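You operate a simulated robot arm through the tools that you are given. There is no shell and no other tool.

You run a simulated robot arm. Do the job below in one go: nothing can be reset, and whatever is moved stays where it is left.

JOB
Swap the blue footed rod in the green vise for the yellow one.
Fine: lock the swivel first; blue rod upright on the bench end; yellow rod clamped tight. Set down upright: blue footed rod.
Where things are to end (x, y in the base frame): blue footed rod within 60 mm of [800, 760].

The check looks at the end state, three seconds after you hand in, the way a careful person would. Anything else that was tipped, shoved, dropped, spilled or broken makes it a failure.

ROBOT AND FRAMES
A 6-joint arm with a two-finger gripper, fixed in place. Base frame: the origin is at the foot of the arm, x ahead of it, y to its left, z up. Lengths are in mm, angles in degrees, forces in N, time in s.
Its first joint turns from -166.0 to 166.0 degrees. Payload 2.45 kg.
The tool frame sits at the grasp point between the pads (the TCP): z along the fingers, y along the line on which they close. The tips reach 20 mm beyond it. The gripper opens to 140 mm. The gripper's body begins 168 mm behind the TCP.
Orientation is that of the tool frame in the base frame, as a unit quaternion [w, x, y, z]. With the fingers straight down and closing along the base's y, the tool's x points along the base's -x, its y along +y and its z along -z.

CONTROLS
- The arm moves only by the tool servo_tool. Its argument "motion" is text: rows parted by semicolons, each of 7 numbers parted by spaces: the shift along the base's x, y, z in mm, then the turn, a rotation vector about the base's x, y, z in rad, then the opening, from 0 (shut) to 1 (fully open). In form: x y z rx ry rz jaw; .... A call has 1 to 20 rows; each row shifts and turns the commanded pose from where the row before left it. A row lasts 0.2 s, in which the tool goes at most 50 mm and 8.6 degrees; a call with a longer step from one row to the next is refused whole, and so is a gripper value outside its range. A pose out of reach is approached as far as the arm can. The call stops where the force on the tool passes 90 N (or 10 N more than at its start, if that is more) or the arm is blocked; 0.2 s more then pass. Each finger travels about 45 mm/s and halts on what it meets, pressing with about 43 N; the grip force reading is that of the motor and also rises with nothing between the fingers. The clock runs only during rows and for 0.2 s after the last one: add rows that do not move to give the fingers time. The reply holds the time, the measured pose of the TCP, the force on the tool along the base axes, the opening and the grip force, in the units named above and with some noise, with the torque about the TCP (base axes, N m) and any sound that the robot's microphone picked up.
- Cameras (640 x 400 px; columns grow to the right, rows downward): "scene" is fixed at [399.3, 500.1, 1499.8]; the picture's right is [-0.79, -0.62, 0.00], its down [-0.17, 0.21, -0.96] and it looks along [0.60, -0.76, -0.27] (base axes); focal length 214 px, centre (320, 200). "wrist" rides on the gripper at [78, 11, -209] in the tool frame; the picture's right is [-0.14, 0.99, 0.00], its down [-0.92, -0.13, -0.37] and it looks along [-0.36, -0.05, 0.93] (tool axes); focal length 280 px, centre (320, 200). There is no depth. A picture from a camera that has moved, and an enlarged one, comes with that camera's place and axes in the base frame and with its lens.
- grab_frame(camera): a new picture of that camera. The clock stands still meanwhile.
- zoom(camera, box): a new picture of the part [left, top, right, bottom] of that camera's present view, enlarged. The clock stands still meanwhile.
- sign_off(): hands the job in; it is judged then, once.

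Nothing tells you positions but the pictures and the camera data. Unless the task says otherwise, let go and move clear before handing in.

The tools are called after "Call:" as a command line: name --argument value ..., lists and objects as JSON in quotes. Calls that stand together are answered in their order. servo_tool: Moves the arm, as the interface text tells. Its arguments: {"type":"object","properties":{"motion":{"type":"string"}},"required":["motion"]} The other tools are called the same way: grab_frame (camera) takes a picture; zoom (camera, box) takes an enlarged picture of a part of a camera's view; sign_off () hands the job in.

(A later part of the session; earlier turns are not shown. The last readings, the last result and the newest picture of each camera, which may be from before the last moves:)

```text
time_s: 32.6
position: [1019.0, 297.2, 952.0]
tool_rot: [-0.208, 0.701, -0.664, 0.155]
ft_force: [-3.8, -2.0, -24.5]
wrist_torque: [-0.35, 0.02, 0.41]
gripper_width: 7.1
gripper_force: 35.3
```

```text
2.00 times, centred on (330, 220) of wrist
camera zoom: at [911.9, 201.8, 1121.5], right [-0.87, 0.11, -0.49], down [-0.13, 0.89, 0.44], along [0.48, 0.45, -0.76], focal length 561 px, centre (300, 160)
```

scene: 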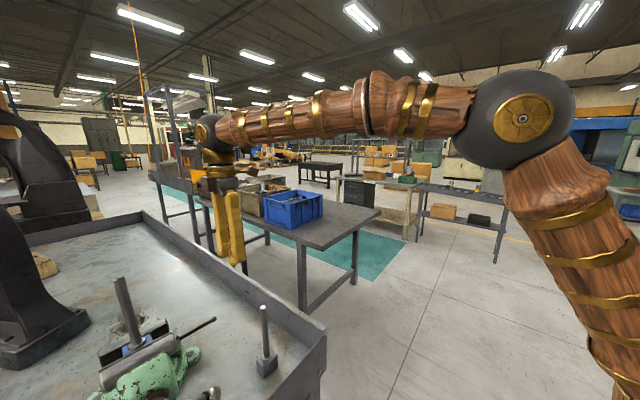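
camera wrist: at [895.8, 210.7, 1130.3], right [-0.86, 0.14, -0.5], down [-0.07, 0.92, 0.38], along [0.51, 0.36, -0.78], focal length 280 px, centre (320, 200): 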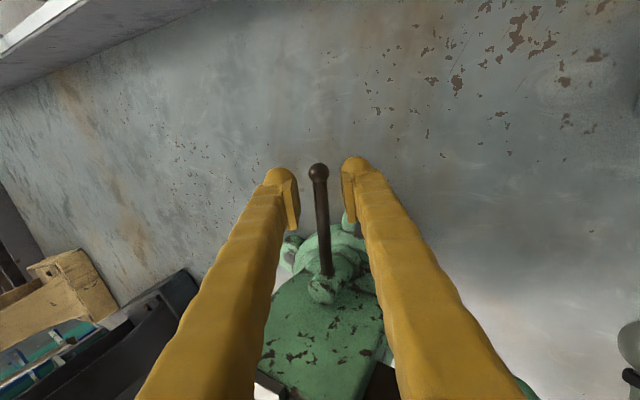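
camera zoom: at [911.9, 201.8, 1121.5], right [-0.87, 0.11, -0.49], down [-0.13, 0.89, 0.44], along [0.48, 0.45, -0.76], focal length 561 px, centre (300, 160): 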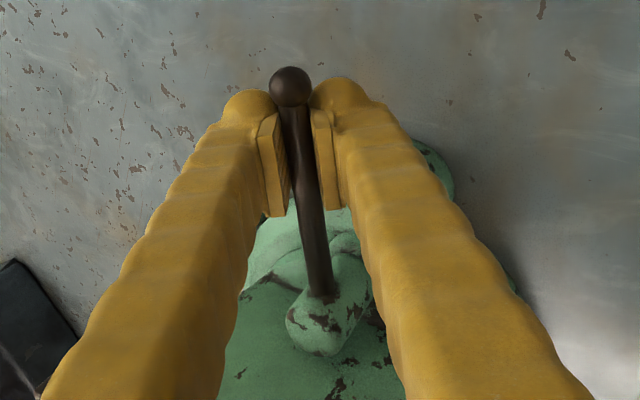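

The lever turns freely counter-clockwise and the vise stays still, so that is the locking direction. I'll continue along the arc around the hub.

Call:
servo_tool --motion "0 0 -1.5 0 0 0 0; 2.35 0.25 0 0 0 0.03 0; 2.35 0.3 0 0 0 0.03 0; 2.3 0.4 0 0 0 0.03 0; 2.3 0.5 0 0 0 0.03 0; 0 0 0 0 0 0 0"

Call:
servo_tool --motion "2.3 0.5 0 0 0 0.03 0; 2.3 0.6 0 0 0 0.03 0; 2.3 0.65 0 0 0 0.03 0; 2.2 0.7 0 0 0 0.03 0; 0 0 0 0 0 0 0"

Call:
zoom --camera "scene" --box '[80, 260, 240, 400]'

Call:
zoom --camera "wrist" --box '[240, 120, 420, 320]'

```text
time_s: 34.0
position: [1028.3, 298.4, 951.7]
tool_rot: [-0.218, 0.739, -0.621, 0.143]
ft_force: [2.8, -24.1, -0.9]
wrist_torque: [-0.28, -0.08, 0.14]
gripper_width: 7.1
gripper_force: 35.0
```

```text
time_s: 35.2
position: [1037.4, 301.3, 951.6]
tool_rot: [-0.226, 0.775, -0.576, 0.128]
ft_force: [6.6, -31.9, 3.2]
wrist_torque: [0.13, -0.01, -0.04]
gripper_width: 7.0
gripper_force: 34.8
```

```text
2.86 times, centred on (160, 330) of scene
camera zoom: at [399.3, 500.1, 1499.8], right [-0.79, -0.62, 0.0], down [-0.17, 0.21, -0.96], along [0.6, -0.76, -0.27], focal length 613 px, centre (777, -171)
```

zoom: 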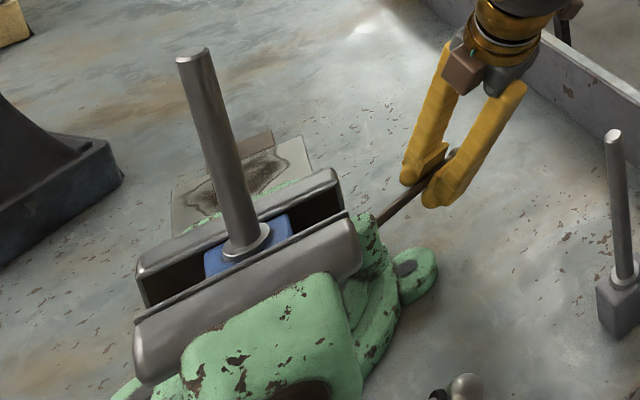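

```text
2.00 times, centred on (330, 220) of wrist
camera zoom: at [956.2, 182.6, 1120.9], right [-0.87, -0.1, -0.49], down [-0.34, 0.83, 0.44], along [0.36, 0.55, -0.76], focal length 561 px, centre (300, 160)
```

zoom: 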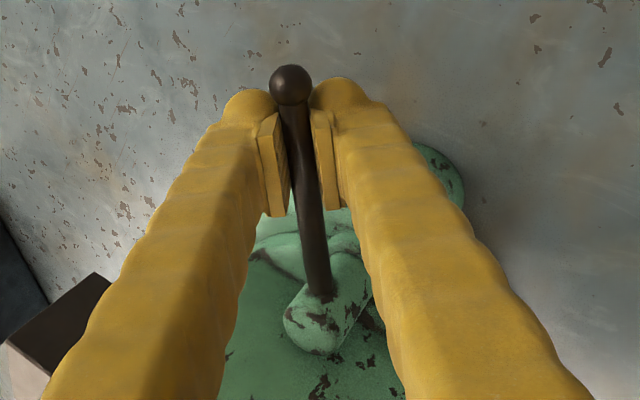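

The lever swings freely and the vise is stationary. Before it locks, I'll bring the vise back to its original heading by rotating everything about the swivel centre, first relieving the axial load.

Call:
servo_tool --motion "-0.5 -2.5 0 0 0 0 0; 0 0 0 0 0 0 0"

Call:
servo_tool --motion "4.2 0.7 0 0 0 0.028 0; 4.2 0.8 0 0 0 0.028 0; 0 0 0 0 0 0 0"

Call:
zoom --camera "scene" --box '[80, 260, 240, 400]'

```text
time_s: 35.8
position: [1035.0, 301.8, 951.6]
tool_rot: [-0.226, 0.776, -0.575, 0.128]
ft_force: [8.1, 11.1, 3.2]
wrist_torque: [-0.06, -0.07, -0.57]
gripper_width: 7.1
gripper_force: 34.9
```

```text
time_s: 36.6
position: [1044.6, 302.3, 950.9]
tool_rot: [-0.23, 0.79, -0.554, 0.123]
ft_force: [-7.0, 31.7, 5.7]
wrist_torque: [0.17, 0.02, -0.08]
gripper_width: 7.0
gripper_force: 35.0
```

```text
2.86 times, centred on (160, 330) of scene
camera zoom: at [399.3, 500.1, 1499.8], right [-0.79, -0.62, 0.0], down [-0.17, 0.21, -0.96], along [0.6, -0.76, -0.27], focal length 613 px, centre (777, -171)
```

zoom: 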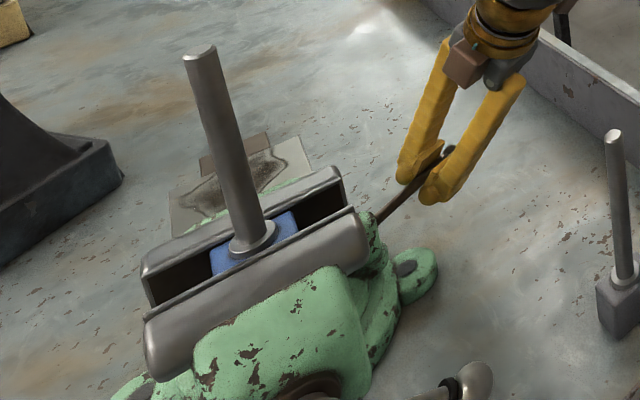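

Call:
servo_tool --motion "0.5 2.2 0 0 0 0 0; 4.15 1.2 0 0 0 0.028 0; 4.15 1.3 0 0 0 0.028 0; 0 0 0 0 0 0 0"

Call:
zoom --camera "scene" --box '[80, 260, 240, 400]'

```text
time_s: 37.6
position: [1054.3, 304.8, 951.4]
tool_rot: [-0.232, 0.807, -0.531, 0.116]
ft_force: [-0.1, -13.9, 5.2]
wrist_torque: [-0.22, -0.07, 0.43]
gripper_width: 6.7
gripper_force: 35.2
```

```text
2.86 times, centred on (160, 330) of scene
camera zoom: at [399.3, 500.1, 1499.8], right [-0.79, -0.62, 0.0], down [-0.17, 0.21, -0.96], along [0.6, -0.76, -0.27], focal length 613 px, centre (777, -171)
```

zoom: 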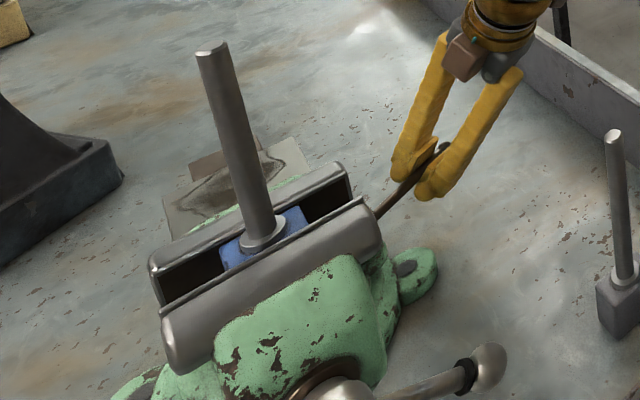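

Call:
servo_tool --motion "4.9 0.6 0 0 0 0.033 0; 0 0 0 0 0 0 0"

Call:
zoom --camera "scene" --box '[80, 260, 240, 400]'

```text
time_s: 38.2
position: [1059.1, 305.7, 951.3]
tool_rot: [-0.234, 0.815, -0.517, 0.113]
ft_force: [-6.6, -22.0, 3.7]
wrist_torque: [-0.28, -0.07, 1.08]
gripper_width: 7.0
gripper_force: 35.2
```

```text
2.86 times, centred on (160, 330) of scene
camera zoom: at [399.3, 500.1, 1499.8], right [-0.79, -0.62, 0.0], down [-0.17, 0.21, -0.96], along [0.6, -0.76, -0.27], focal length 613 px, centre (777, -171)
```

zoom: 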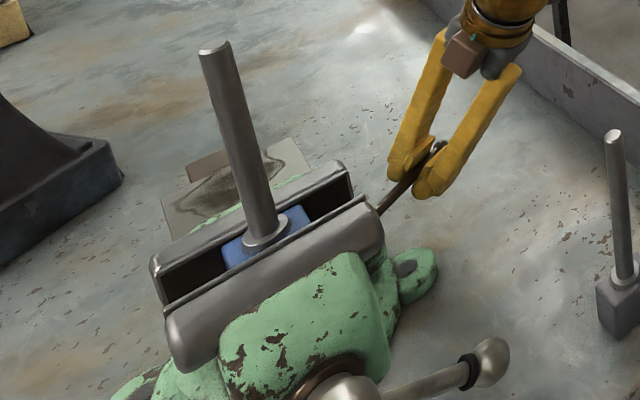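

Call:
servo_tool --motion "2.6 -0.8 0 0 0 0.01 0; 0 0 0 0 0 0 0"

Call:
zoom --camera "scene" --box '[80, 260, 240, 400]'

Call:
grab_frame --camera "wrist"

```text
time_s: 38.8
position: [1061.7, 305.9, 950.8]
tool_rot: [-0.235, 0.817, -0.514, 0.111]
ft_force: [-10.4, -5.0, 0.2]
wrist_torque: [-0.47, -0.24, 1.01]
gripper_width: 7.1
gripper_force: 35.0
```

```text
2.86 times, centred on (160, 330) of scene
camera zoom: at [399.3, 500.1, 1499.8], right [-0.79, -0.62, 0.0], down [-0.17, 0.21, -0.96], along [0.6, -0.76, -0.27], focal length 613 px, centre (777, -171)
```

zoom: 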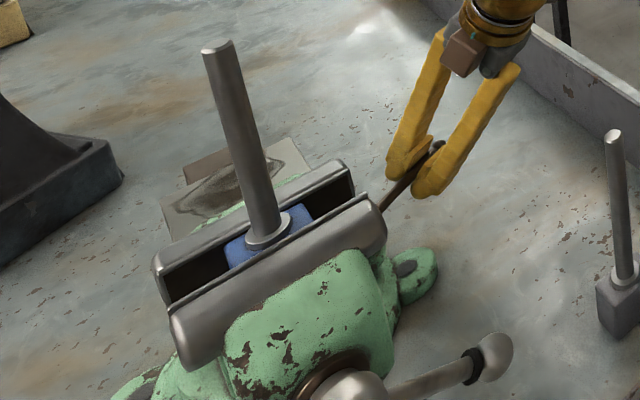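

```text
taken
camera wrist: at [999.6, 176.0, 1120.5], right [-0.84, -0.23, -0.49], down [-0.47, 0.77, 0.44], along [0.27, 0.6, -0.76], focal length 280 px, centre (320, 200)
```

wrist: 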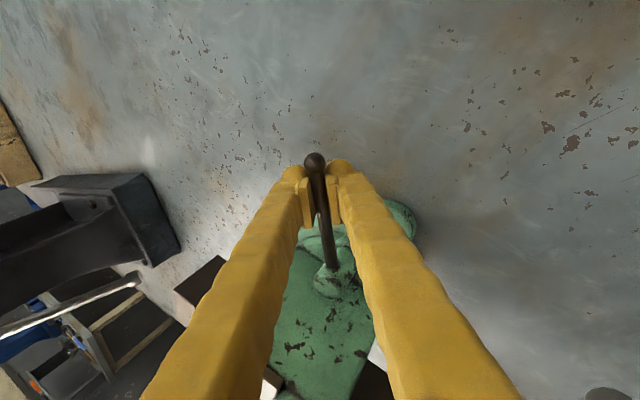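

The vise is back at its original heading. Now I continue turning the lever about its hub toward lock.

Call:
servo_tool --motion "2.0 1.2 0 0 0 0.03 0; 2.0 1.25 0 0 0 0.03 0; 1.95 1.3 0 0 0 0.03 0; 1.9 1.4 0 0 0 0.03 0; 0 0 0 0 0 0 0"

Call:
zoom --camera "scene" --box '[80, 260, 240, 400]'

Call:
grab_frame --camera "wrist"

```text
time_s: 40.0
position: [1070.3, 309.9, 950.4]
tool_rot: [-0.242, 0.846, -0.465, 0.097]
ft_force: [-0.1, -2.8, -5.4]
wrist_torque: [-0.23, -0.14, 0.26]
gripper_width: 6.9
gripper_force: 34.9
```

```text
2.86 times, centred on (160, 330) of scene
camera zoom: at [399.3, 500.1, 1499.8], right [-0.79, -0.62, 0.0], down [-0.17, 0.21, -0.96], along [0.6, -0.76, -0.27], focal length 613 px, centre (777, -171)
```

zoom: 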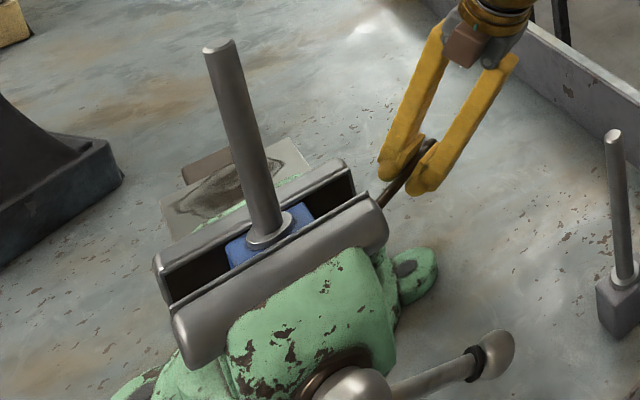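

```text
taken
camera wrist: at [1023.7, 173.7, 1120.4], right [-0.81, -0.33, -0.49], down [-0.56, 0.71, 0.44], along [0.2, 0.62, -0.76], focal length 280 px, centre (320, 200)
```

wrist: 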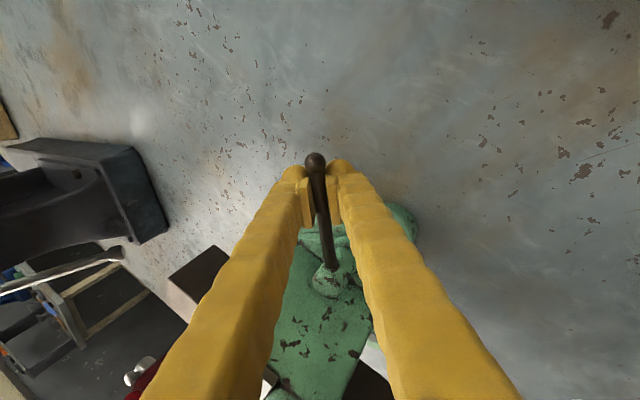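

Call:
servo_tool --motion "1.9 1.45 0 0 0 0.03 0; 1.85 1.5 0 0 0 0.03 0; 1.8 1.55 0 0 0 0.03 0; 1.75 1.6 0 0 0 0.03 0; 0 0 0 0 0 0 0"

Call:
servo_tool --motion "1.7 1.65 0 0 0 0.03 0; 1.65 1.7 0 0 0 0.03 0; 1.6 1.75 0 0 0 0.03 0; 1.55 1.8 0 0 0 0.03 0; 0 0 0 0 0 0 0"

Call:
zoom --camera "scene" --box '[80, 260, 240, 400]'

Call:
grab_frame --camera "wrist"

```text
time_s: 41.2
position: [1076.8, 315.1, 951.4]
tool_rot: [-0.248, 0.873, -0.413, 0.082]
ft_force: [9.3, -17.5, -5.3]
wrist_torque: [0.07, 0.04, 0.15]
gripper_width: 6.9
gripper_force: 34.9
```

```text
time_s: 42.4
position: [1083.1, 322.2, 950.7]
tool_rot: [-0.252, 0.896, -0.359, 0.067]
ft_force: [11.6, -26.5, -9.0]
wrist_torque: [0.05, 0.04, 0.69]
gripper_width: 6.8
gripper_force: 35.2
```

```text
2.86 times, centred on (160, 330) of scene
camera zoom: at [399.3, 500.1, 1499.8], right [-0.79, -0.62, 0.0], down [-0.17, 0.21, -0.96], along [0.6, -0.76, -0.27], focal length 613 px, centre (777, -171)
```

zoom: 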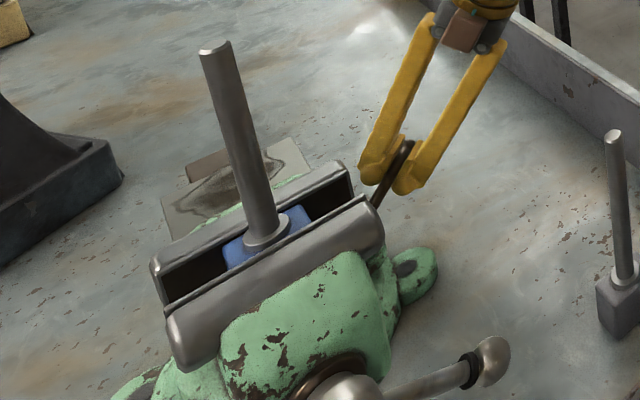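

```text
taken
camera wrist: at [1071.5, 179.2, 1120.5], right [-0.71, -0.52, -0.49], down [-0.71, 0.55, 0.44], along [0.04, 0.65, -0.76], focal length 280 px, centre (320, 200)
```

wrist: 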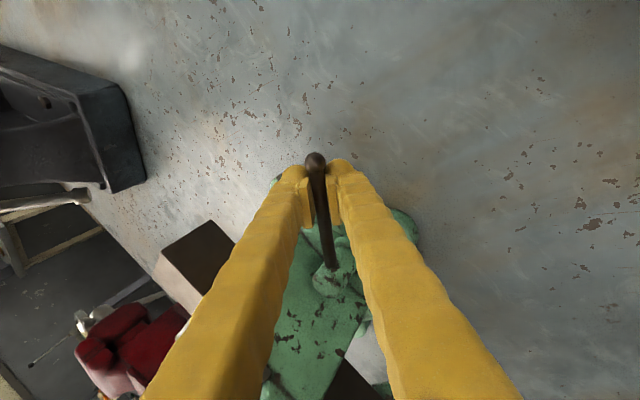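

Call:
servo_tool --motion "1.2 -1.2 0 0 0 0.02 0; 1.5 1.8 0 0 0 0.03 0; 1.45 1.85 0 0 0 0.03 0; 1.4 1.9 0 0 0 0.03 0; 1.35 1.95 0 0 0 0.03 0; 0 0 0 0 0 0 0"

Call:
zoom --camera "scene" --box '[80, 260, 240, 400]'

```text
time_s: 43.8
position: [1089.8, 330.3, 950.8]
tool_rot: [-0.256, 0.919, -0.296, 0.049]
ft_force: [1.1, 16.0, -9.5]
wrist_torque: [0.06, 0.08, -0.87]
gripper_width: 7.1
gripper_force: 35.2
```

```text
2.86 times, centred on (160, 330) of scene
camera zoom: at [399.3, 500.1, 1499.8], right [-0.79, -0.62, 0.0], down [-0.17, 0.21, -0.96], along [0.6, -0.76, -0.27], focal length 613 px, centre (777, -171)
```

zoom: 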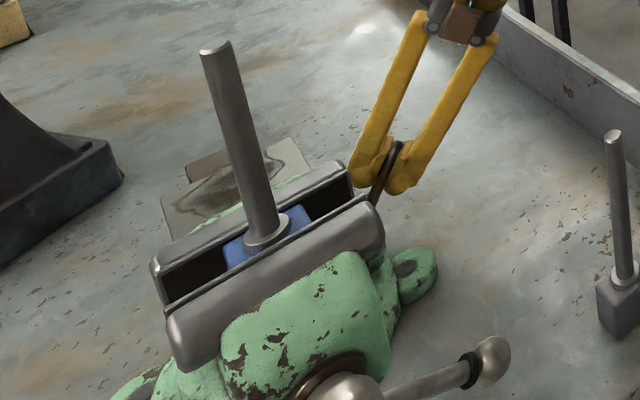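

Call:
servo_tool --motion "1.3 2.0 0 0 0 0.02 0; 1.25 2.05 0 0 0 0.025 0; 1.2 2.1 0 0 0 0.025 0; 1.15 2.1 0 0 0 0.03 0; 0 0 0 0 0 0 0"

Call:
servo_tool --motion "1.1 2.1 0 0 0 0.03 0; 1.05 2.15 0 0 0 0.03 0; 1.0 2.2 0 0 0 0.03 0; 0.95 2.2 0 0 0 0.03 0; 0 0 0 0 0 0 0"

Call:
zoom --camera "scene" --box '[80, 260, 240, 400]'

Call:
grab_frame --camera "wrist"

```text
time_s: 45.0
position: [1094.8, 336.8, 949.9]
tool_rot: [-0.257, 0.933, -0.249, 0.037]
ft_force: [-7.2, 1.6, -11.1]
wrist_torque: [0.41, 0.63, -0.08]
gripper_width: 6.8
gripper_force: 35.5
```

```text
time_s: 46.2
position: [1099.0, 344.7, 950.7]
tool_rot: [-0.259, 0.946, -0.193, 0.022]
ft_force: [17.5, 3.0, -11.1]
wrist_torque: [0.08, 0.24, -0.75]
gripper_width: 7.0
gripper_force: 35.7
```

```text
2.86 times, centred on (160, 330) of scene
camera zoom: at [399.3, 500.1, 1499.8], right [-0.79, -0.62, 0.0], down [-0.17, 0.21, -0.96], along [0.6, -0.76, -0.27], focal length 613 px, centre (777, -171)
```

zoom: 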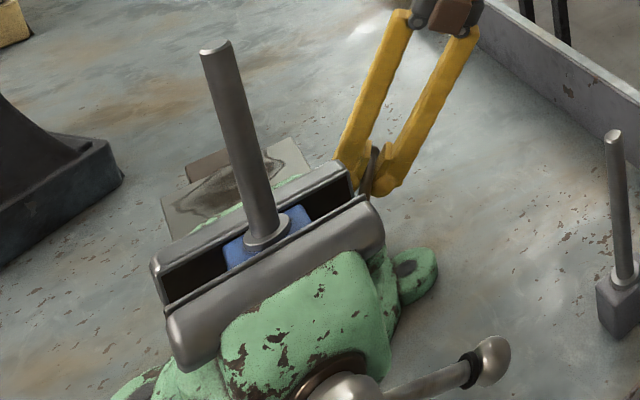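

```text
taken
camera wrist: at [1138.9, 207.2, 1120.6], right [-0.48, -0.73, -0.49], down [-0.86, 0.27, 0.44], along [-0.19, 0.63, -0.76], focal length 280 px, centre (320, 200)
```

wrist: 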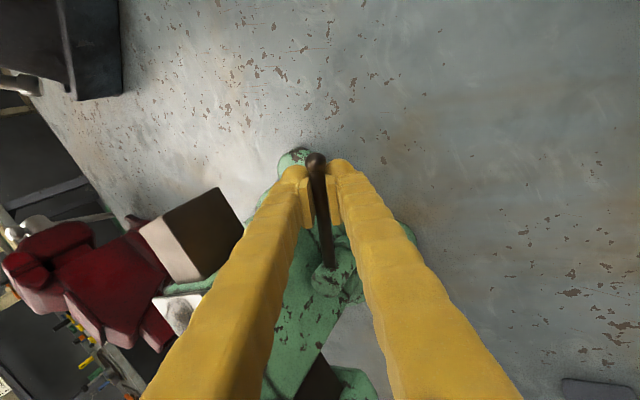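

Call:
servo_tool --motion "1.2 1.9 0 0 0 0.02 0; 0.8 2.2 0 0 0 0.03 0; 0.75 2.25 0 0 0 0.03 0; 0.7 2.25 0 0 0 0.03 0; 0 0 0 0 0 0 0"

Call:
zoom --camera "scene" --box '[80, 260, 240, 400]'

Call:
zoom --camera "wrist" --box '[200, 110, 440, 320]'

```text
time_s: 47.1
position: [1101.1, 346.9, 948.8]
tool_rot: [-0.257, 0.954, -0.153, 0.008]
ft_force: [-11.4, -8.2, 4.4]
wrist_torque: [0.37, 0.74, -1.07]
gripper_width: 9.0
gripper_force: 36.7
stopped in row 4: the force on the tool passed its limit at 93 N (the readings are from after the stop); the commanded pose is now the measured one
```

```text
2.86 times, centred on (160, 330) of scene
camera zoom: at [399.3, 500.1, 1499.8], right [-0.79, -0.62, 0.0], down [-0.17, 0.21, -0.96], along [0.6, -0.76, -0.27], focal length 613 px, centre (777, -171)
```

zoom: 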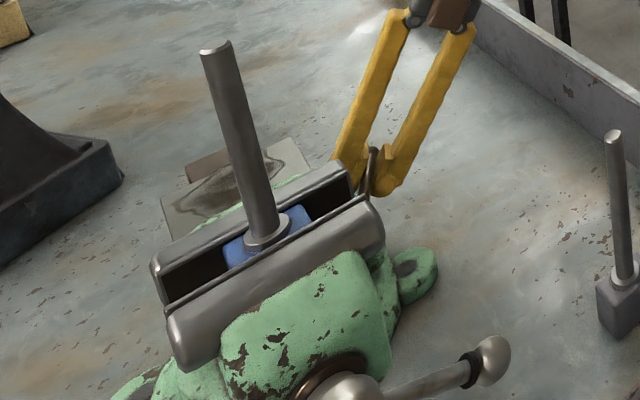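

```text
1.90 times, centred on (320, 215) of wrist
camera zoom: at [1153.1, 213.1, 1119.0], right [-0.42, -0.77, -0.48], down [-0.88, 0.2, 0.44], along [-0.25, 0.6, -0.76], focal length 534 px, centre (320, 171)
```

zoom: 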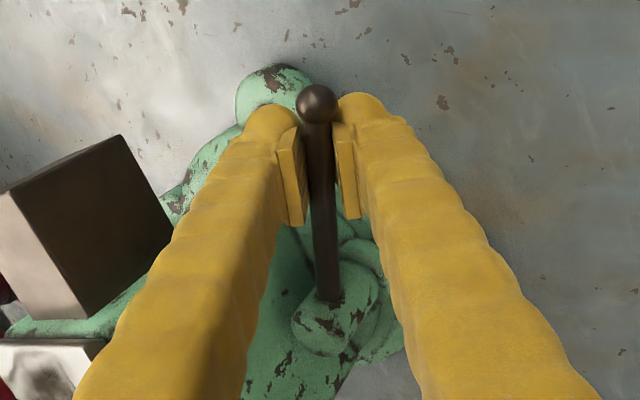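

The lever went solid after about 60° of travel and the vise did not budge at over 90 N. It looks locked. I'll release the lever and back away, then check the swivel.

Call:
servo_tool --motion "0 0 0 0 0 0 0.1; 0 0 0 0 0 0 0.15; 0 0 0 0 0 0 0.15; -3.5 -18 32 0 0 0 0.15; -3.5 -18 32 0 0 0 0.15; -3.5 -18 32 0 0 0 0.15; -3.5 -18 32 0 0 0 0.15; -3.5 -18 32 0 0 0 0.15; 0 0 0 0 0 0 0.15"

Call:
grab_frame --camera "wrist"

Call:
zoom --camera "scene" --box '[80, 260, 240, 400]'

```text
time_s: 49.1
position: [1083.2, 257.0, 1107.9]
tool_rot: [-0.258, 0.954, -0.152, 0.008]
ft_force: [-1.0, -0.2, 0.0]
wrist_torque: [-0.01, -0.01, -0.02]
gripper_width: 20.9
gripper_force: 0.1
```

```text
taken
camera wrist: at [1135.1, 123.7, 1278.1], right [-0.42, -0.77, -0.48], down [-0.88, 0.2, 0.44], along [-0.25, 0.6, -0.76], focal length 280 px, centre (320, 200)
```

wrist: 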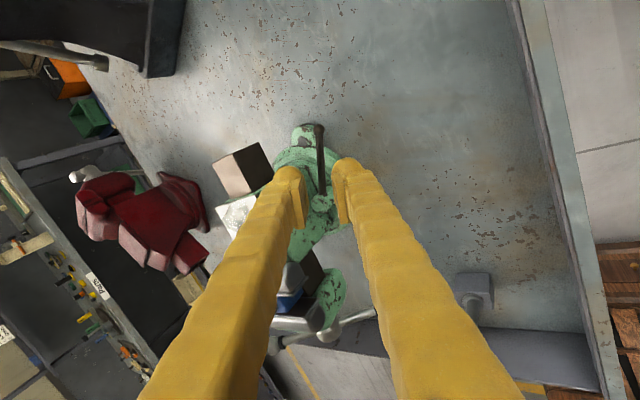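

```text
2.86 times, centred on (160, 330) of scene
camera zoom: at [399.3, 500.1, 1499.8], right [-0.79, -0.62, 0.0], down [-0.17, 0.21, -0.96], along [0.6, -0.76, -0.27], focal length 613 px, centre (777, -171)
```

zoom: 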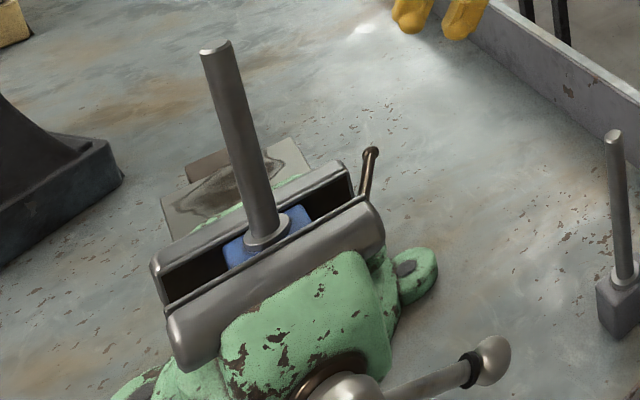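

The lever now rests at about 68°. I'll do a quick lock check by closing the fingers and nudging the lever from its -y side, which would swing the vise at once if it were still free.

Call:
servo_tool --motion "3 0 -30 0 0 0 0; 3 0 -40 0 0 0 0; 3 0 -40 0 0 0 0; 2 0 -42 0 0 0 0; 0 20 0 0 0 0 0; 0 20 0 0 0 0 0; 0 10 0 0 0 0 0; 0 0 0 0 0 0 0"

Call:
servo_tool --motion "0 4 0 0 0 0 0; 0 4 0 0 0 0 0; 0 3 0 0 0 0 0; 0 0 0 0 0 0 0"

```text
time_s: 50.9
position: [1095.9, 308.0, 955.8]
tool_rot: [-0.258, 0.954, -0.153, 0.007]
ft_force: [-0.4, 0.7, 0.7]
wrist_torque: [-0.02, 0.02, 0.0]
gripper_width: 0.3
gripper_force: 29.5
```

```text
time_s: 51.9
position: [1096.3, 315.6, 956.5]
tool_rot: [-0.257, 0.954, -0.154, 0.009]
ft_force: [-7.6, -27.3, 0.9]
wrist_torque: [-0.13, 0.07, -0.37]
gripper_width: 0.1
gripper_force: 29.5
```

Locked: 27 N on the lever did not move it or the vise. Now I back off, rise clear and unwind the wrist to the ordinary tool-down pose, then look at the vise handle.

Call:
servo_tool --motion "0 -15 0 0 0 0 0; 0 -20 20 0 0 0 0; 0 -10 45 0 0 0 0; 0 0 45 0 0 0 0; 0 0 45 0 0 0 0; 0 0 45 0 0 0 0; 0 0 45 -0.128 0.0245 0 0; -20 0 45 -0.128 0.0245 0 0; -20 0 45 -0.128 0.0245 0 0; -20 0 20 -0.128 0.0245 0 0; -20 0 0 0 0 -0.142 0; -20 0 0 0 0 -0.142 0; -20 0 0 0 0 -0.142 0; -20 0 0 0 0 -0.142 0; -20 0 0 0 0 -0.142 0; -20 0 0 0 0 -0.142 0; -20 0 0 0 0 -0.142 0; -20 0 0 0 0 -0.142 0; -20 0 0 0 0 -0.142 0; -20 0 0 0 0 -0.142 0"

Call:
servo_tool --motion "-20 0 0 0 0 -0.142 0; -20 0 0 0 0 -0.142 0; -20 10 0 0 0 -0.142 0; -20 10 0 0 0 -0.142 0; -20 10 0 0 0 -0.142 0; -20 10 0 0 0 -0.142 0; 0 10 0 0 0 -0.142 0; 0 10 0 0 0 -0.142 0; 0 10 0 0 0 -0.142 0; 0 10 0 0 0 -0.142 0; 0 0 0 0 0 0 0"

Call:
grab_frame --camera "wrist"

Call:
grab_frame --camera "scene"

```text
time_s: 56.1
position: [828.9, 273.4, 1306.4]
tool_rot: [0.0, -0.645, 0.764, 0.001]
ft_force: [0.5, -0.7, -0.2]
wrist_torque: [-0.01, 0.03, 0.0]
gripper_width: 0.0
gripper_force: 29.6
out of reach, approached as far as the arm can: row 10
```

```text
time_s: 58.5
position: [709.4, 353.3, 1307.7]
tool_rot: [0.0, 0.01, 1.0, 0.0]
ft_force: [-0.2, -0.6, -0.9]
wrist_torque: [0.0, -0.01, 0.02]
gripper_width: 0.0
gripper_force: 29.1
```

```text
taken
camera wrist: at [632.3, 365.8, 1516.0], right [0.16, 0.99, 0.0], down [0.92, -0.14, 0.37], along [0.36, -0.06, -0.93], focal length 280 px, centre (320, 200)
```

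wrist: 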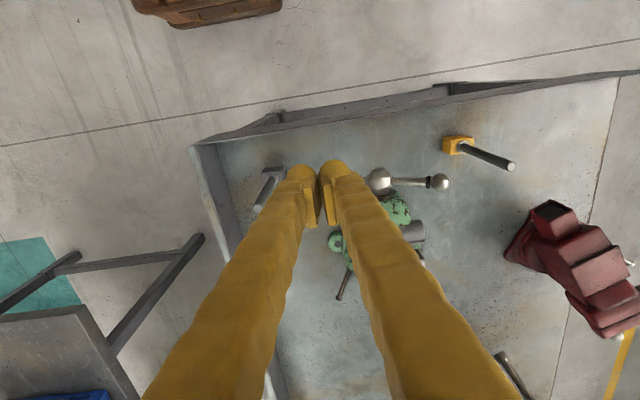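

```text
taken
```

scene: 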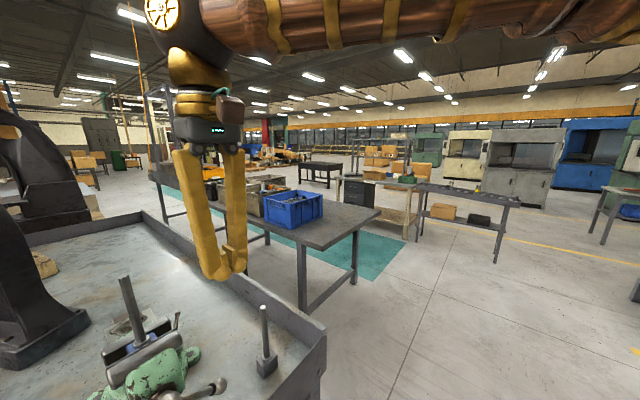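

Call:
servo_tool --motion "0 40 0 0 0 0 0; 0 40 0 0 0 0 0; 0 40 0 0 0 0 0; 0 40 0 0 0 0 0; 0 0 0 0 0 0 0"

Call:
grab_frame --camera "wrist"

Call:
zoom --camera "wrist" --box '[200, 100, 440, 320]'

```text
time_s: 59.7
position: [710.6, 513.5, 1307.7]
tool_rot: [0.0, 0.009, 1.0, 0.0]
ft_force: [-0.1, 0.5, -0.1]
wrist_torque: [-0.01, 0.0, -0.02]
gripper_width: 0.0
gripper_force: 29.7
```

```text
taken
camera wrist: at [632.2, 525.8, 1516.6], right [0.15, 0.99, 0.0], down [0.92, -0.14, 0.37], along [0.36, -0.06, -0.93], focal length 280 px, centre (320, 200)
```

wrist: 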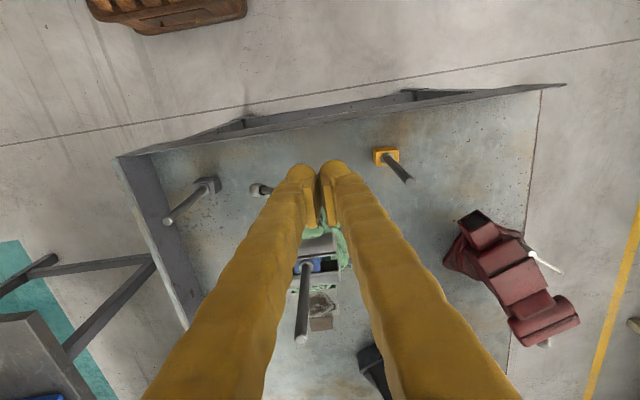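

```text
1.82 times, centred on (320, 210) of wrist
camera zoom: at [632.2, 525.8, 1516.6], right [0.15, 0.99, 0.0], down [0.92, -0.14, 0.37], along [0.36, -0.06, -0.93], focal length 510 px, centre (320, 182)
```

zoom: 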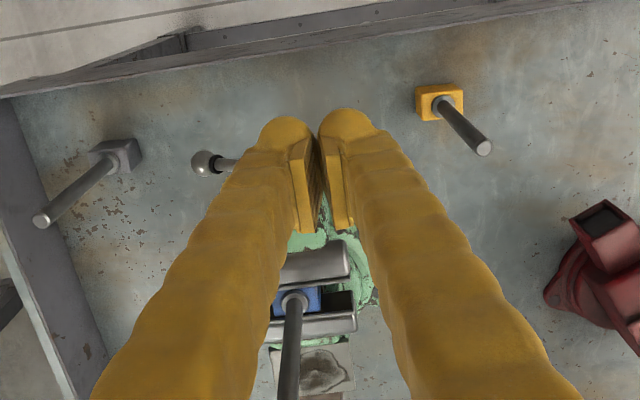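

Call:
servo_tool --motion "0 -20 0 0 0 0 1; 0 -20 0 0 0 0 1; 0 -20 0 0 0 0 1; 0 0 0 0 0 0 1; 0 0 0 0 0 0 1; 0 0 0 0 0 0 1; 0 0 0 0 0 0 1; 0 0 0 0 0 0 1"

Call:
grab_frame --camera "wrist"

Call:
zoom --camera "wrist" --box '[230, 110, 430, 310]'

```text
time_s: 61.5
position: [710.0, 452.4, 1306.9]
tool_rot: [0.001, 0.008, 1.0, 0.0]
ft_force: [-0.3, 0.4, -0.3]
wrist_torque: [0.01, 0.02, 0.02]
gripper_width: 140.0
gripper_force: 0.1
```

```text
taken
camera wrist: at [632.0, 465.1, 1515.9], right [0.15, 0.99, 0.0], down [0.92, -0.14, 0.37], along [0.36, -0.06, -0.93], focal length 280 px, centre (320, 200)
```

wrist: 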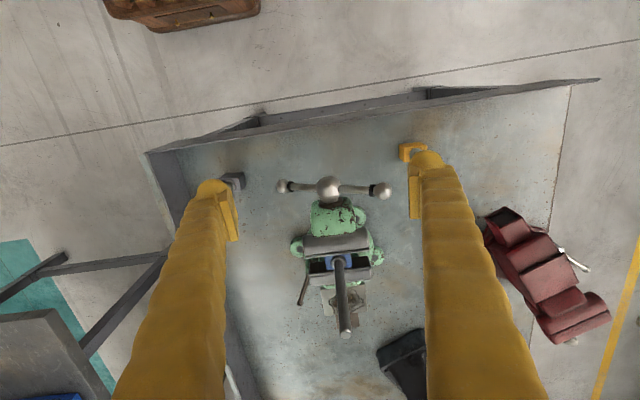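

```text
2.00 times, centred on (330, 210) of wrist
camera zoom: at [632.0, 465.1, 1515.9], right [0.15, 0.99, 0.0], down [0.92, -0.14, 0.37], along [0.36, -0.06, -0.93], focal length 561 px, centre (300, 180)
```

zoom: 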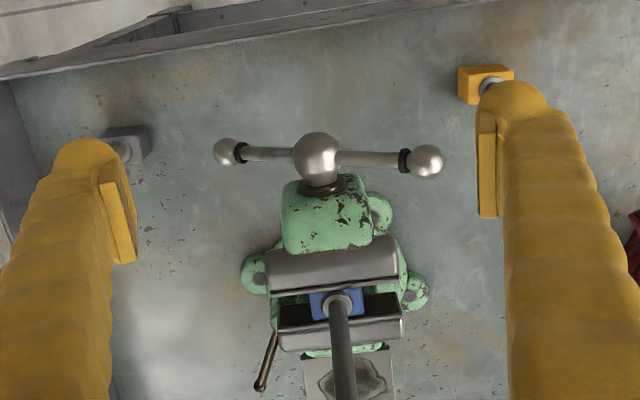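

The swivel is locked. The handle centre is at about (813, 451, 997), with the +y end up at (813, 549, 1047). To loosen, counter-clockwise seen from the handle side, I'll press the +y end down with closed fingers.

Call:
servo_tool --motion "25 20 0 0 0 0 0; 25 20 0 0 0 0 0; 25 20 0 0 0 0 0; 25 20 0 0 0 0 0; 0 0 -40 0 0 0 0; 0 0 -40 0 0 0 0; 0 0 -40 0 0 0 0; 0 0 -40 0 0 0 0; 0 0 -40 0 0 0 0; 0 0 0 0 0 0 0"

Call:
grab_frame --camera "wrist"

Call:
grab_frame --camera "scene"

```text
time_s: 63.7
position: [811.1, 531.7, 1107.5]
tool_rot: [-0.001, 0.008, 1.0, 0.0]
ft_force: [0.0, -0.3, 0.5]
wrist_torque: [-0.01, 0.02, -0.01]
gripper_width: 0.0
gripper_force: 29.3
```

```text
taken
camera wrist: at [733.0, 545.3, 1315.7], right [0.15, 0.99, 0.0], down [0.92, -0.14, 0.37], along [0.36, -0.06, -0.93], focal length 280 px, centre (320, 200)
```

wrist: 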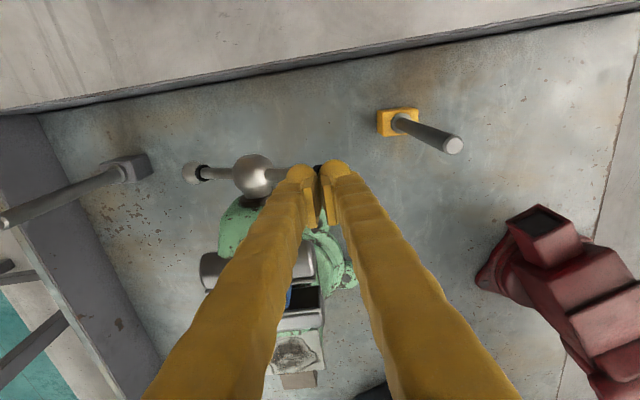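

```text
taken
```

scene: 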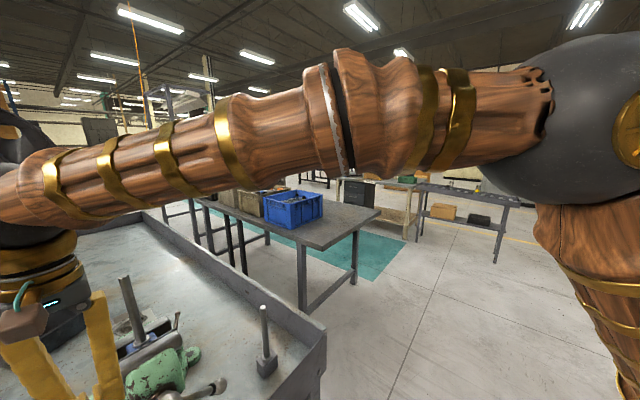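

Call:
servo_tool --motion "0 0 -15 0 0 0 0; 0 0 -15 0 0 0 0; 0 0 -8 0 0 0 0; 0 0 -4 0 0 0 0; 0 0 -4 0 0 0 0; 0 0 -4 0 0 0 0; 0 0 0 0 0 0 0"

```text
time_s: 65.3
position: [809.5, 532.2, 1057.4]
tool_rot: [0.0, 0.008, 1.0, -0.001]
ft_force: [2.1, 1.0, 8.1]
wrist_torque: [0.14, -0.09, 0.03]
gripper_width: 0.1
gripper_force: 29.1
```

Contact made on the bar near the ball. I'll push down steadily.

Call:
servo_tool --motion "0 -2 -5 0 0 0 0; 0 0 -5 0 0 0 0; 0 0 -5 0 0 0 0; 0 0 -5 0 0 0 0; 0 0 0 0 0 0 0"

Call:
zoom --camera "scene" --box '[80, 260, 240, 400]'

```text
time_s: 66.5
position: [809.3, 529.8, 1038.1]
tool_rot: [0.0, 0.008, 1.0, -0.001]
ft_force: [-1.6, 3.3, 6.6]
wrist_torque: [0.14, 0.02, 0.04]
gripper_width: 0.0
gripper_force: 29.2
```

```text
2.86 times, centred on (160, 330) of scene
camera zoom: at [399.3, 500.1, 1499.8], right [-0.79, -0.62, 0.0], down [-0.17, 0.21, -0.96], along [0.6, -0.76, -0.27], focal length 613 px, centre (777, -171)
```

zoom: 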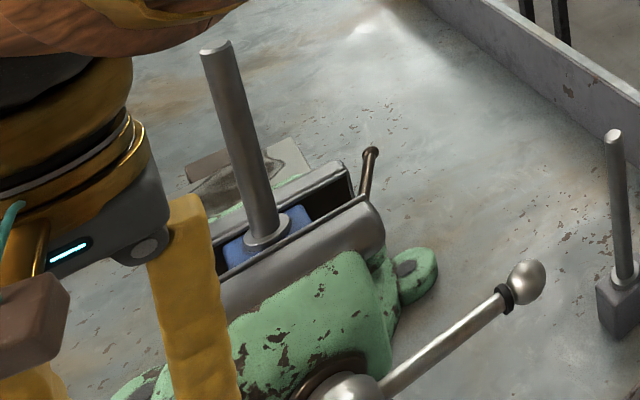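

The handle turns easily with about 7 N and the vise body stays put. I'll continue pressing down.

Call:
servo_tool --motion "0 0 -8 0 0 0 0; 0 0 -8 0 0 0 0; 0 0 -8 0 0 0 0; 0 0 -8 0 0 0 0; 0 0 -8 0 0 0 0; 0 0 -8 0 0 0 0; 0 0 0 0 0 0 0"

Call:
zoom --camera "scene" --box '[80, 260, 240, 400]'

```text
time_s: 68.1
position: [809.9, 530.4, 989.6]
tool_rot: [0.001, 0.008, 1.0, -0.001]
ft_force: [0.1, 1.1, -0.3]
wrist_torque: [-0.02, -0.03, 0.0]
gripper_width: 0.0
gripper_force: 29.4
```

```text
2.86 times, centred on (160, 330) of scene
camera zoom: at [399.3, 500.1, 1499.8], right [-0.79, -0.62, 0.0], down [-0.17, 0.21, -0.96], along [0.6, -0.76, -0.27], focal length 613 px, centre (777, -171)
```

zoom: 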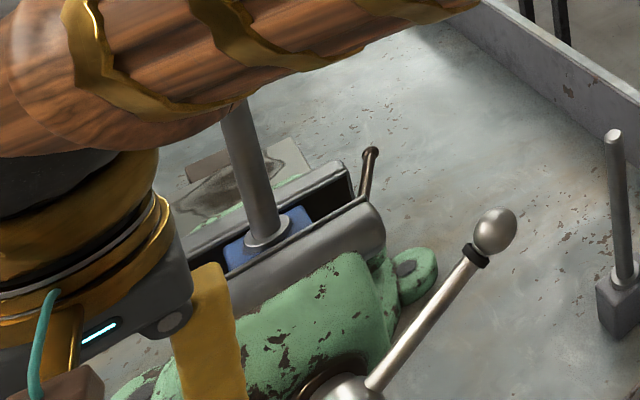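

Call:
grab_frame --camera "wrist"

Call:
zoom --camera "scene" --box '[130, 280, 230, 400]'

```text
taken
camera wrist: at [732.3, 543.4, 1197.6], right [0.15, 0.99, 0.0], down [0.92, -0.14, 0.37], along [0.36, -0.06, -0.93], focal length 280 px, centre (320, 200)
```

wrist: 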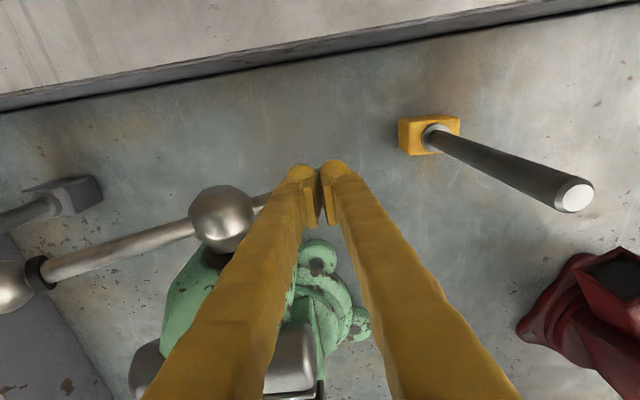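

```text
3.33 times, centred on (180, 340) of scene
camera zoom: at [399.3, 500.1, 1499.8], right [-0.79, -0.62, 0.0], down [-0.17, 0.21, -0.96], along [0.6, -0.76, -0.27], focal length 715 px, centre (787, -267)
```

zoom: 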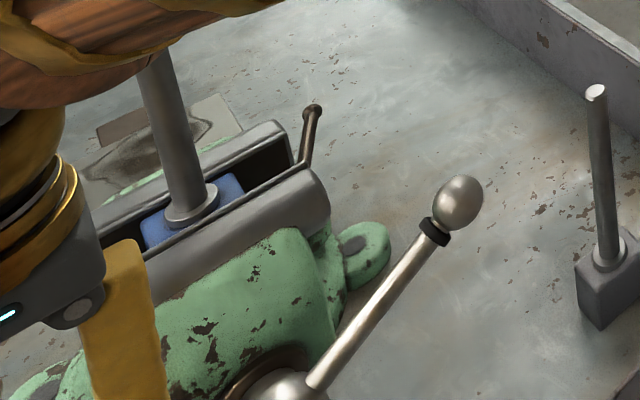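

The tommy bar slides in its head, and the far end is now up at about (813, 338, 1058). To turn it over the top, I'll grip the bar with pads closing along x, so it can pivot between them, and carry it around the arc. I'll rise and re-orient first.

Call:
servo_tool --motion "0 0 40 0 0 0 0; 0 0 40 0 0 0 0; 0 0 40 0 0 0 0; 0 0 40 0 0 0 0; 0 -16 0 0 0 0.143 0.2; 0 -16 0 0 0 0.143 0.25; 0 -16 0 0 0 0.143 0.25; 0 -16 0 0 0 0.143 0.25; 0 -16 0 0 0 0.143 0.25; 0 -16 0 0 0 0.143 0.25; 0 -16 0 0 0 0.143 0.25; 0 -15 0 0 0 0.143 0.25; 0 -15 0 0 0 0.143 0.25; 0 -15 0 0 0 0.143 0.25; 3 -15 0 0 0 0.126 0.25; 0 0 0 0 0 0 0.25"

Call:
grab_frame --camera "wrist"

Call:
zoom --camera "scene" --box '[80, 260, 240, 400]'

```text
time_s: 71.5
position: [812.0, 357.2, 1148.8]
tool_rot: [0.0, -0.696, 0.718, 0.0]
ft_force: [-0.6, 0.3, 1.0]
wrist_torque: [-0.02, 0.01, -0.03]
gripper_width: 35.1
gripper_force: 0.0
```

```text
taken
camera wrist: at [799.6, 281.2, 1357.7], right [-0.99, 0.17, 0.0], down [0.16, 0.92, 0.37], along [0.06, 0.36, -0.93], focal length 280 px, centre (320, 200)
```

wrist: 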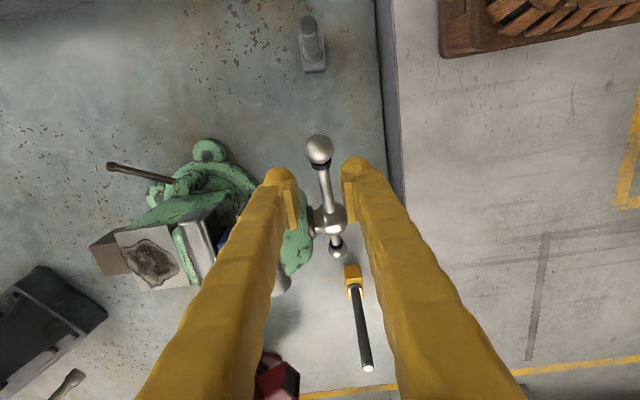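

```text
2.86 times, centred on (160, 330) of scene
camera zoom: at [399.3, 500.1, 1499.8], right [-0.79, -0.62, 0.0], down [-0.17, 0.21, -0.96], along [0.6, -0.76, -0.27], focal length 613 px, centre (777, -171)
```

zoom: 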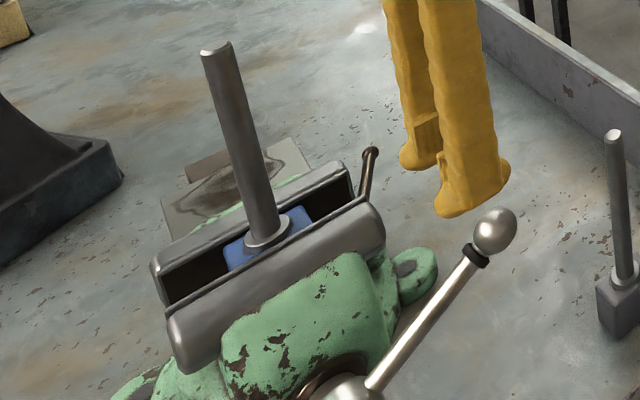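

Call:
servo_tool --motion "1 19 0 0 0 0 0.25; 0 0 -40 0 0 0 0.25; 0 0 -40 0 0 0 0.25; 0 0 -32 0 0 0 0.25; 0 0 0 0 0 0 0.25"

Call:
grab_frame --camera "wrist"

Call:
zoom --camera "scene" --box '[80, 260, 240, 400]'

```text
time_s: 72.7
position: [813.5, 378.2, 1037.9]
tool_rot: [0.001, -0.696, 0.718, 0.0]
ft_force: [-0.4, 0.2, -0.1]
wrist_torque: [0.03, 0.02, 0.0]
gripper_width: 35.2
gripper_force: 0.1
```

```text
taken
camera wrist: at [800.6, 300.4, 1245.6], right [-0.99, 0.17, 0.0], down [0.16, 0.92, 0.37], along [0.06, 0.36, -0.93], focal length 280 px, centre (320, 200)
```

wrist: 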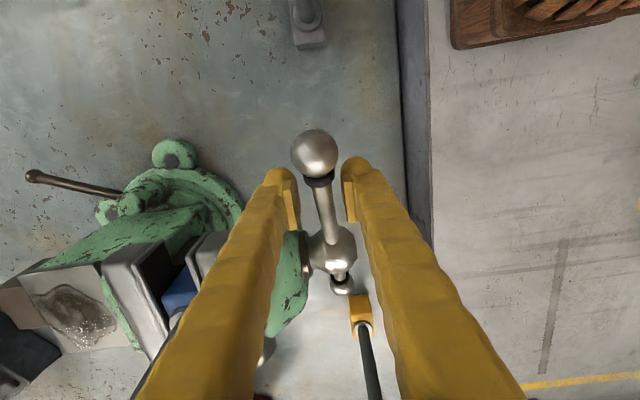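

```text
2.86 times, centred on (160, 330) of scene
camera zoom: at [399.3, 500.1, 1499.8], right [-0.79, -0.62, 0.0], down [-0.17, 0.21, -0.96], along [0.6, -0.76, -0.27], focal length 613 px, centre (777, -171)
```

zoom: 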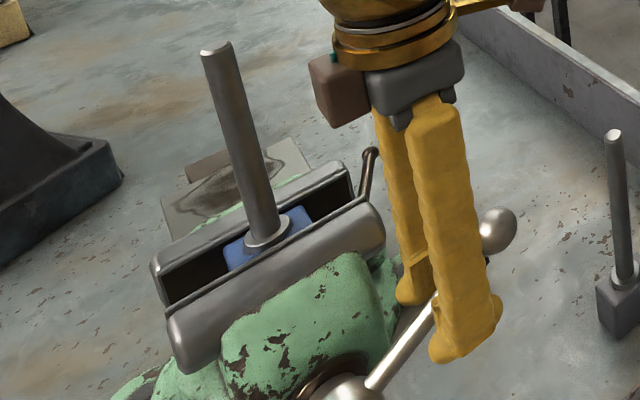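

Call:
servo_tool --motion "0 0 0 0 0 0 0.1; 0 0 0 0 0 0 0; 0 0 0 0 0 0 0; 0 0 0 0 0 0 0"

```text
time_s: 73.7
position: [811.5, 377.2, 1037.8]
tool_rot: [0.0, -0.696, 0.718, 0.0]
ft_force: [-51.5, -2.3, -2.8]
wrist_torque: [-0.19, 0.36, 0.75]
gripper_width: 11.8
gripper_force: 38.6
```

Call:
servo_tool --motion "-2 0 0 0 0 0.025 0; 0 0 0 0 0 0 0"

```text
time_s: 74.3
position: [811.5, 377.0, 1036.8]
tool_rot: [0.0, -0.705, 0.71, 0.0]
ft_force: [-27.8, -0.6, -13.9]
wrist_torque: [-0.66, 0.11, 0.37]
gripper_width: 11.6
gripper_force: 39.1
```

Call:
servo_tool --motion "-2 0 1 0 0 0.01 0; 0 0 0 0 0 0 0"

```text
time_s: 74.9
position: [809.9, 376.1, 1038.3]
tool_rot: [0.0, 0.707, -0.707, 0.001]
ft_force: [3.4, -9.3, -18.2]
wrist_torque: [-1.4, -0.04, -0.06]
gripper_width: 11.4
gripper_force: 38.0
```

Bar gripped and centred. I'll carry it along the arc, the first few steps with a force check.

Call:
servo_tool --motion "0 5 8 0 0 0 0; 0 5.5 7.1 0 0 0 0; 0 6.2 6.4 0 0 0 0; 0 0 0 0 0 0 0"

Call:
zoom --camera "scene" --box '[80, 260, 240, 400]'

```text
time_s: 75.9
position: [808.8, 395.0, 1061.1]
tool_rot: [0.001, 0.707, -0.707, -0.001]
ft_force: [-8.8, -9.2, -14.6]
wrist_torque: [-1.1, 0.08, 0.08]
gripper_width: 10.9
gripper_force: 38.0
```

```text
2.86 times, centred on (160, 330) of scene
camera zoom: at [399.3, 500.1, 1499.8], right [-0.79, -0.62, 0.0], down [-0.17, 0.21, -0.96], along [0.6, -0.76, -0.27], focal length 613 px, centre (777, -171)
```

zoom: 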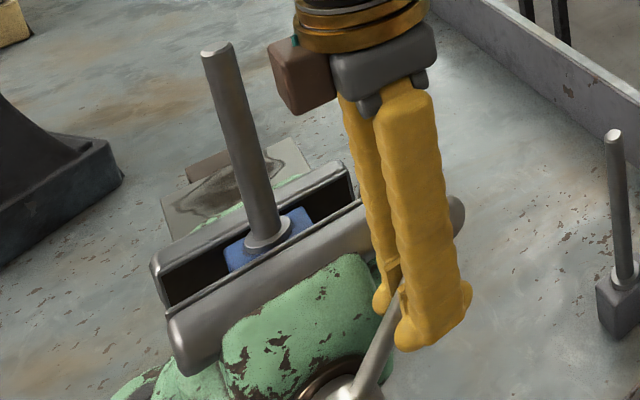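

Call:
grab_frame --camera "wrist"

Call:
zoom --camera "scene" --box '[150, 280, 220, 360]'

```text
taken
camera wrist: at [799.2, 316.8, 1268.8], right [-0.99, 0.14, 0.0], down [0.13, 0.92, 0.37], along [0.05, 0.37, -0.93], focal length 280 px, centre (320, 200)
```

wrist: 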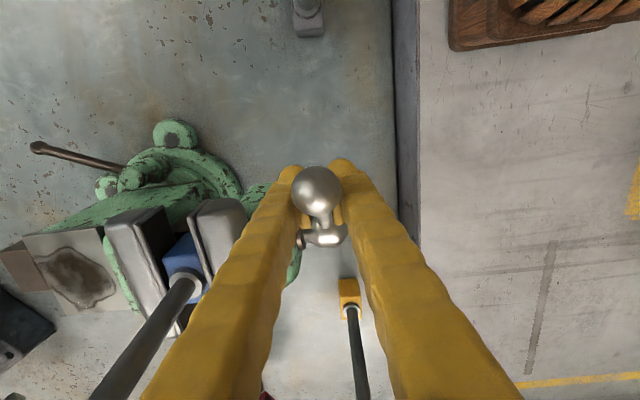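

```text
5.00 times, centred on (185, 320) of scene
camera zoom: at [399.3, 500.1, 1499.8], right [-0.79, -0.62, 0.0], down [-0.17, 0.21, -0.96], along [0.6, -0.76, -0.27], focal length 1072 px, centre (995, -400)
```

zoom: 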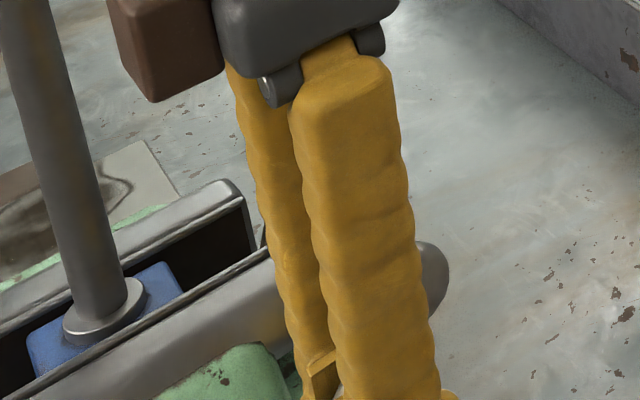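

Call:
zoom --camera "wrist" --box '[90, 180, 260, 340]'

```text
2.50 times, centred on (175, 260) of wrist
camera zoom: at [799.2, 316.8, 1268.8], right [-0.99, 0.14, 0.0], down [0.13, 0.92, 0.37], along [0.05, 0.37, -0.93], focal length 701 px, centre (682, 50)
```

zoom: 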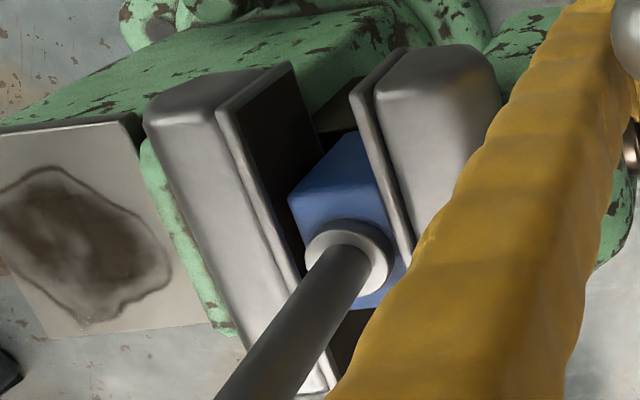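

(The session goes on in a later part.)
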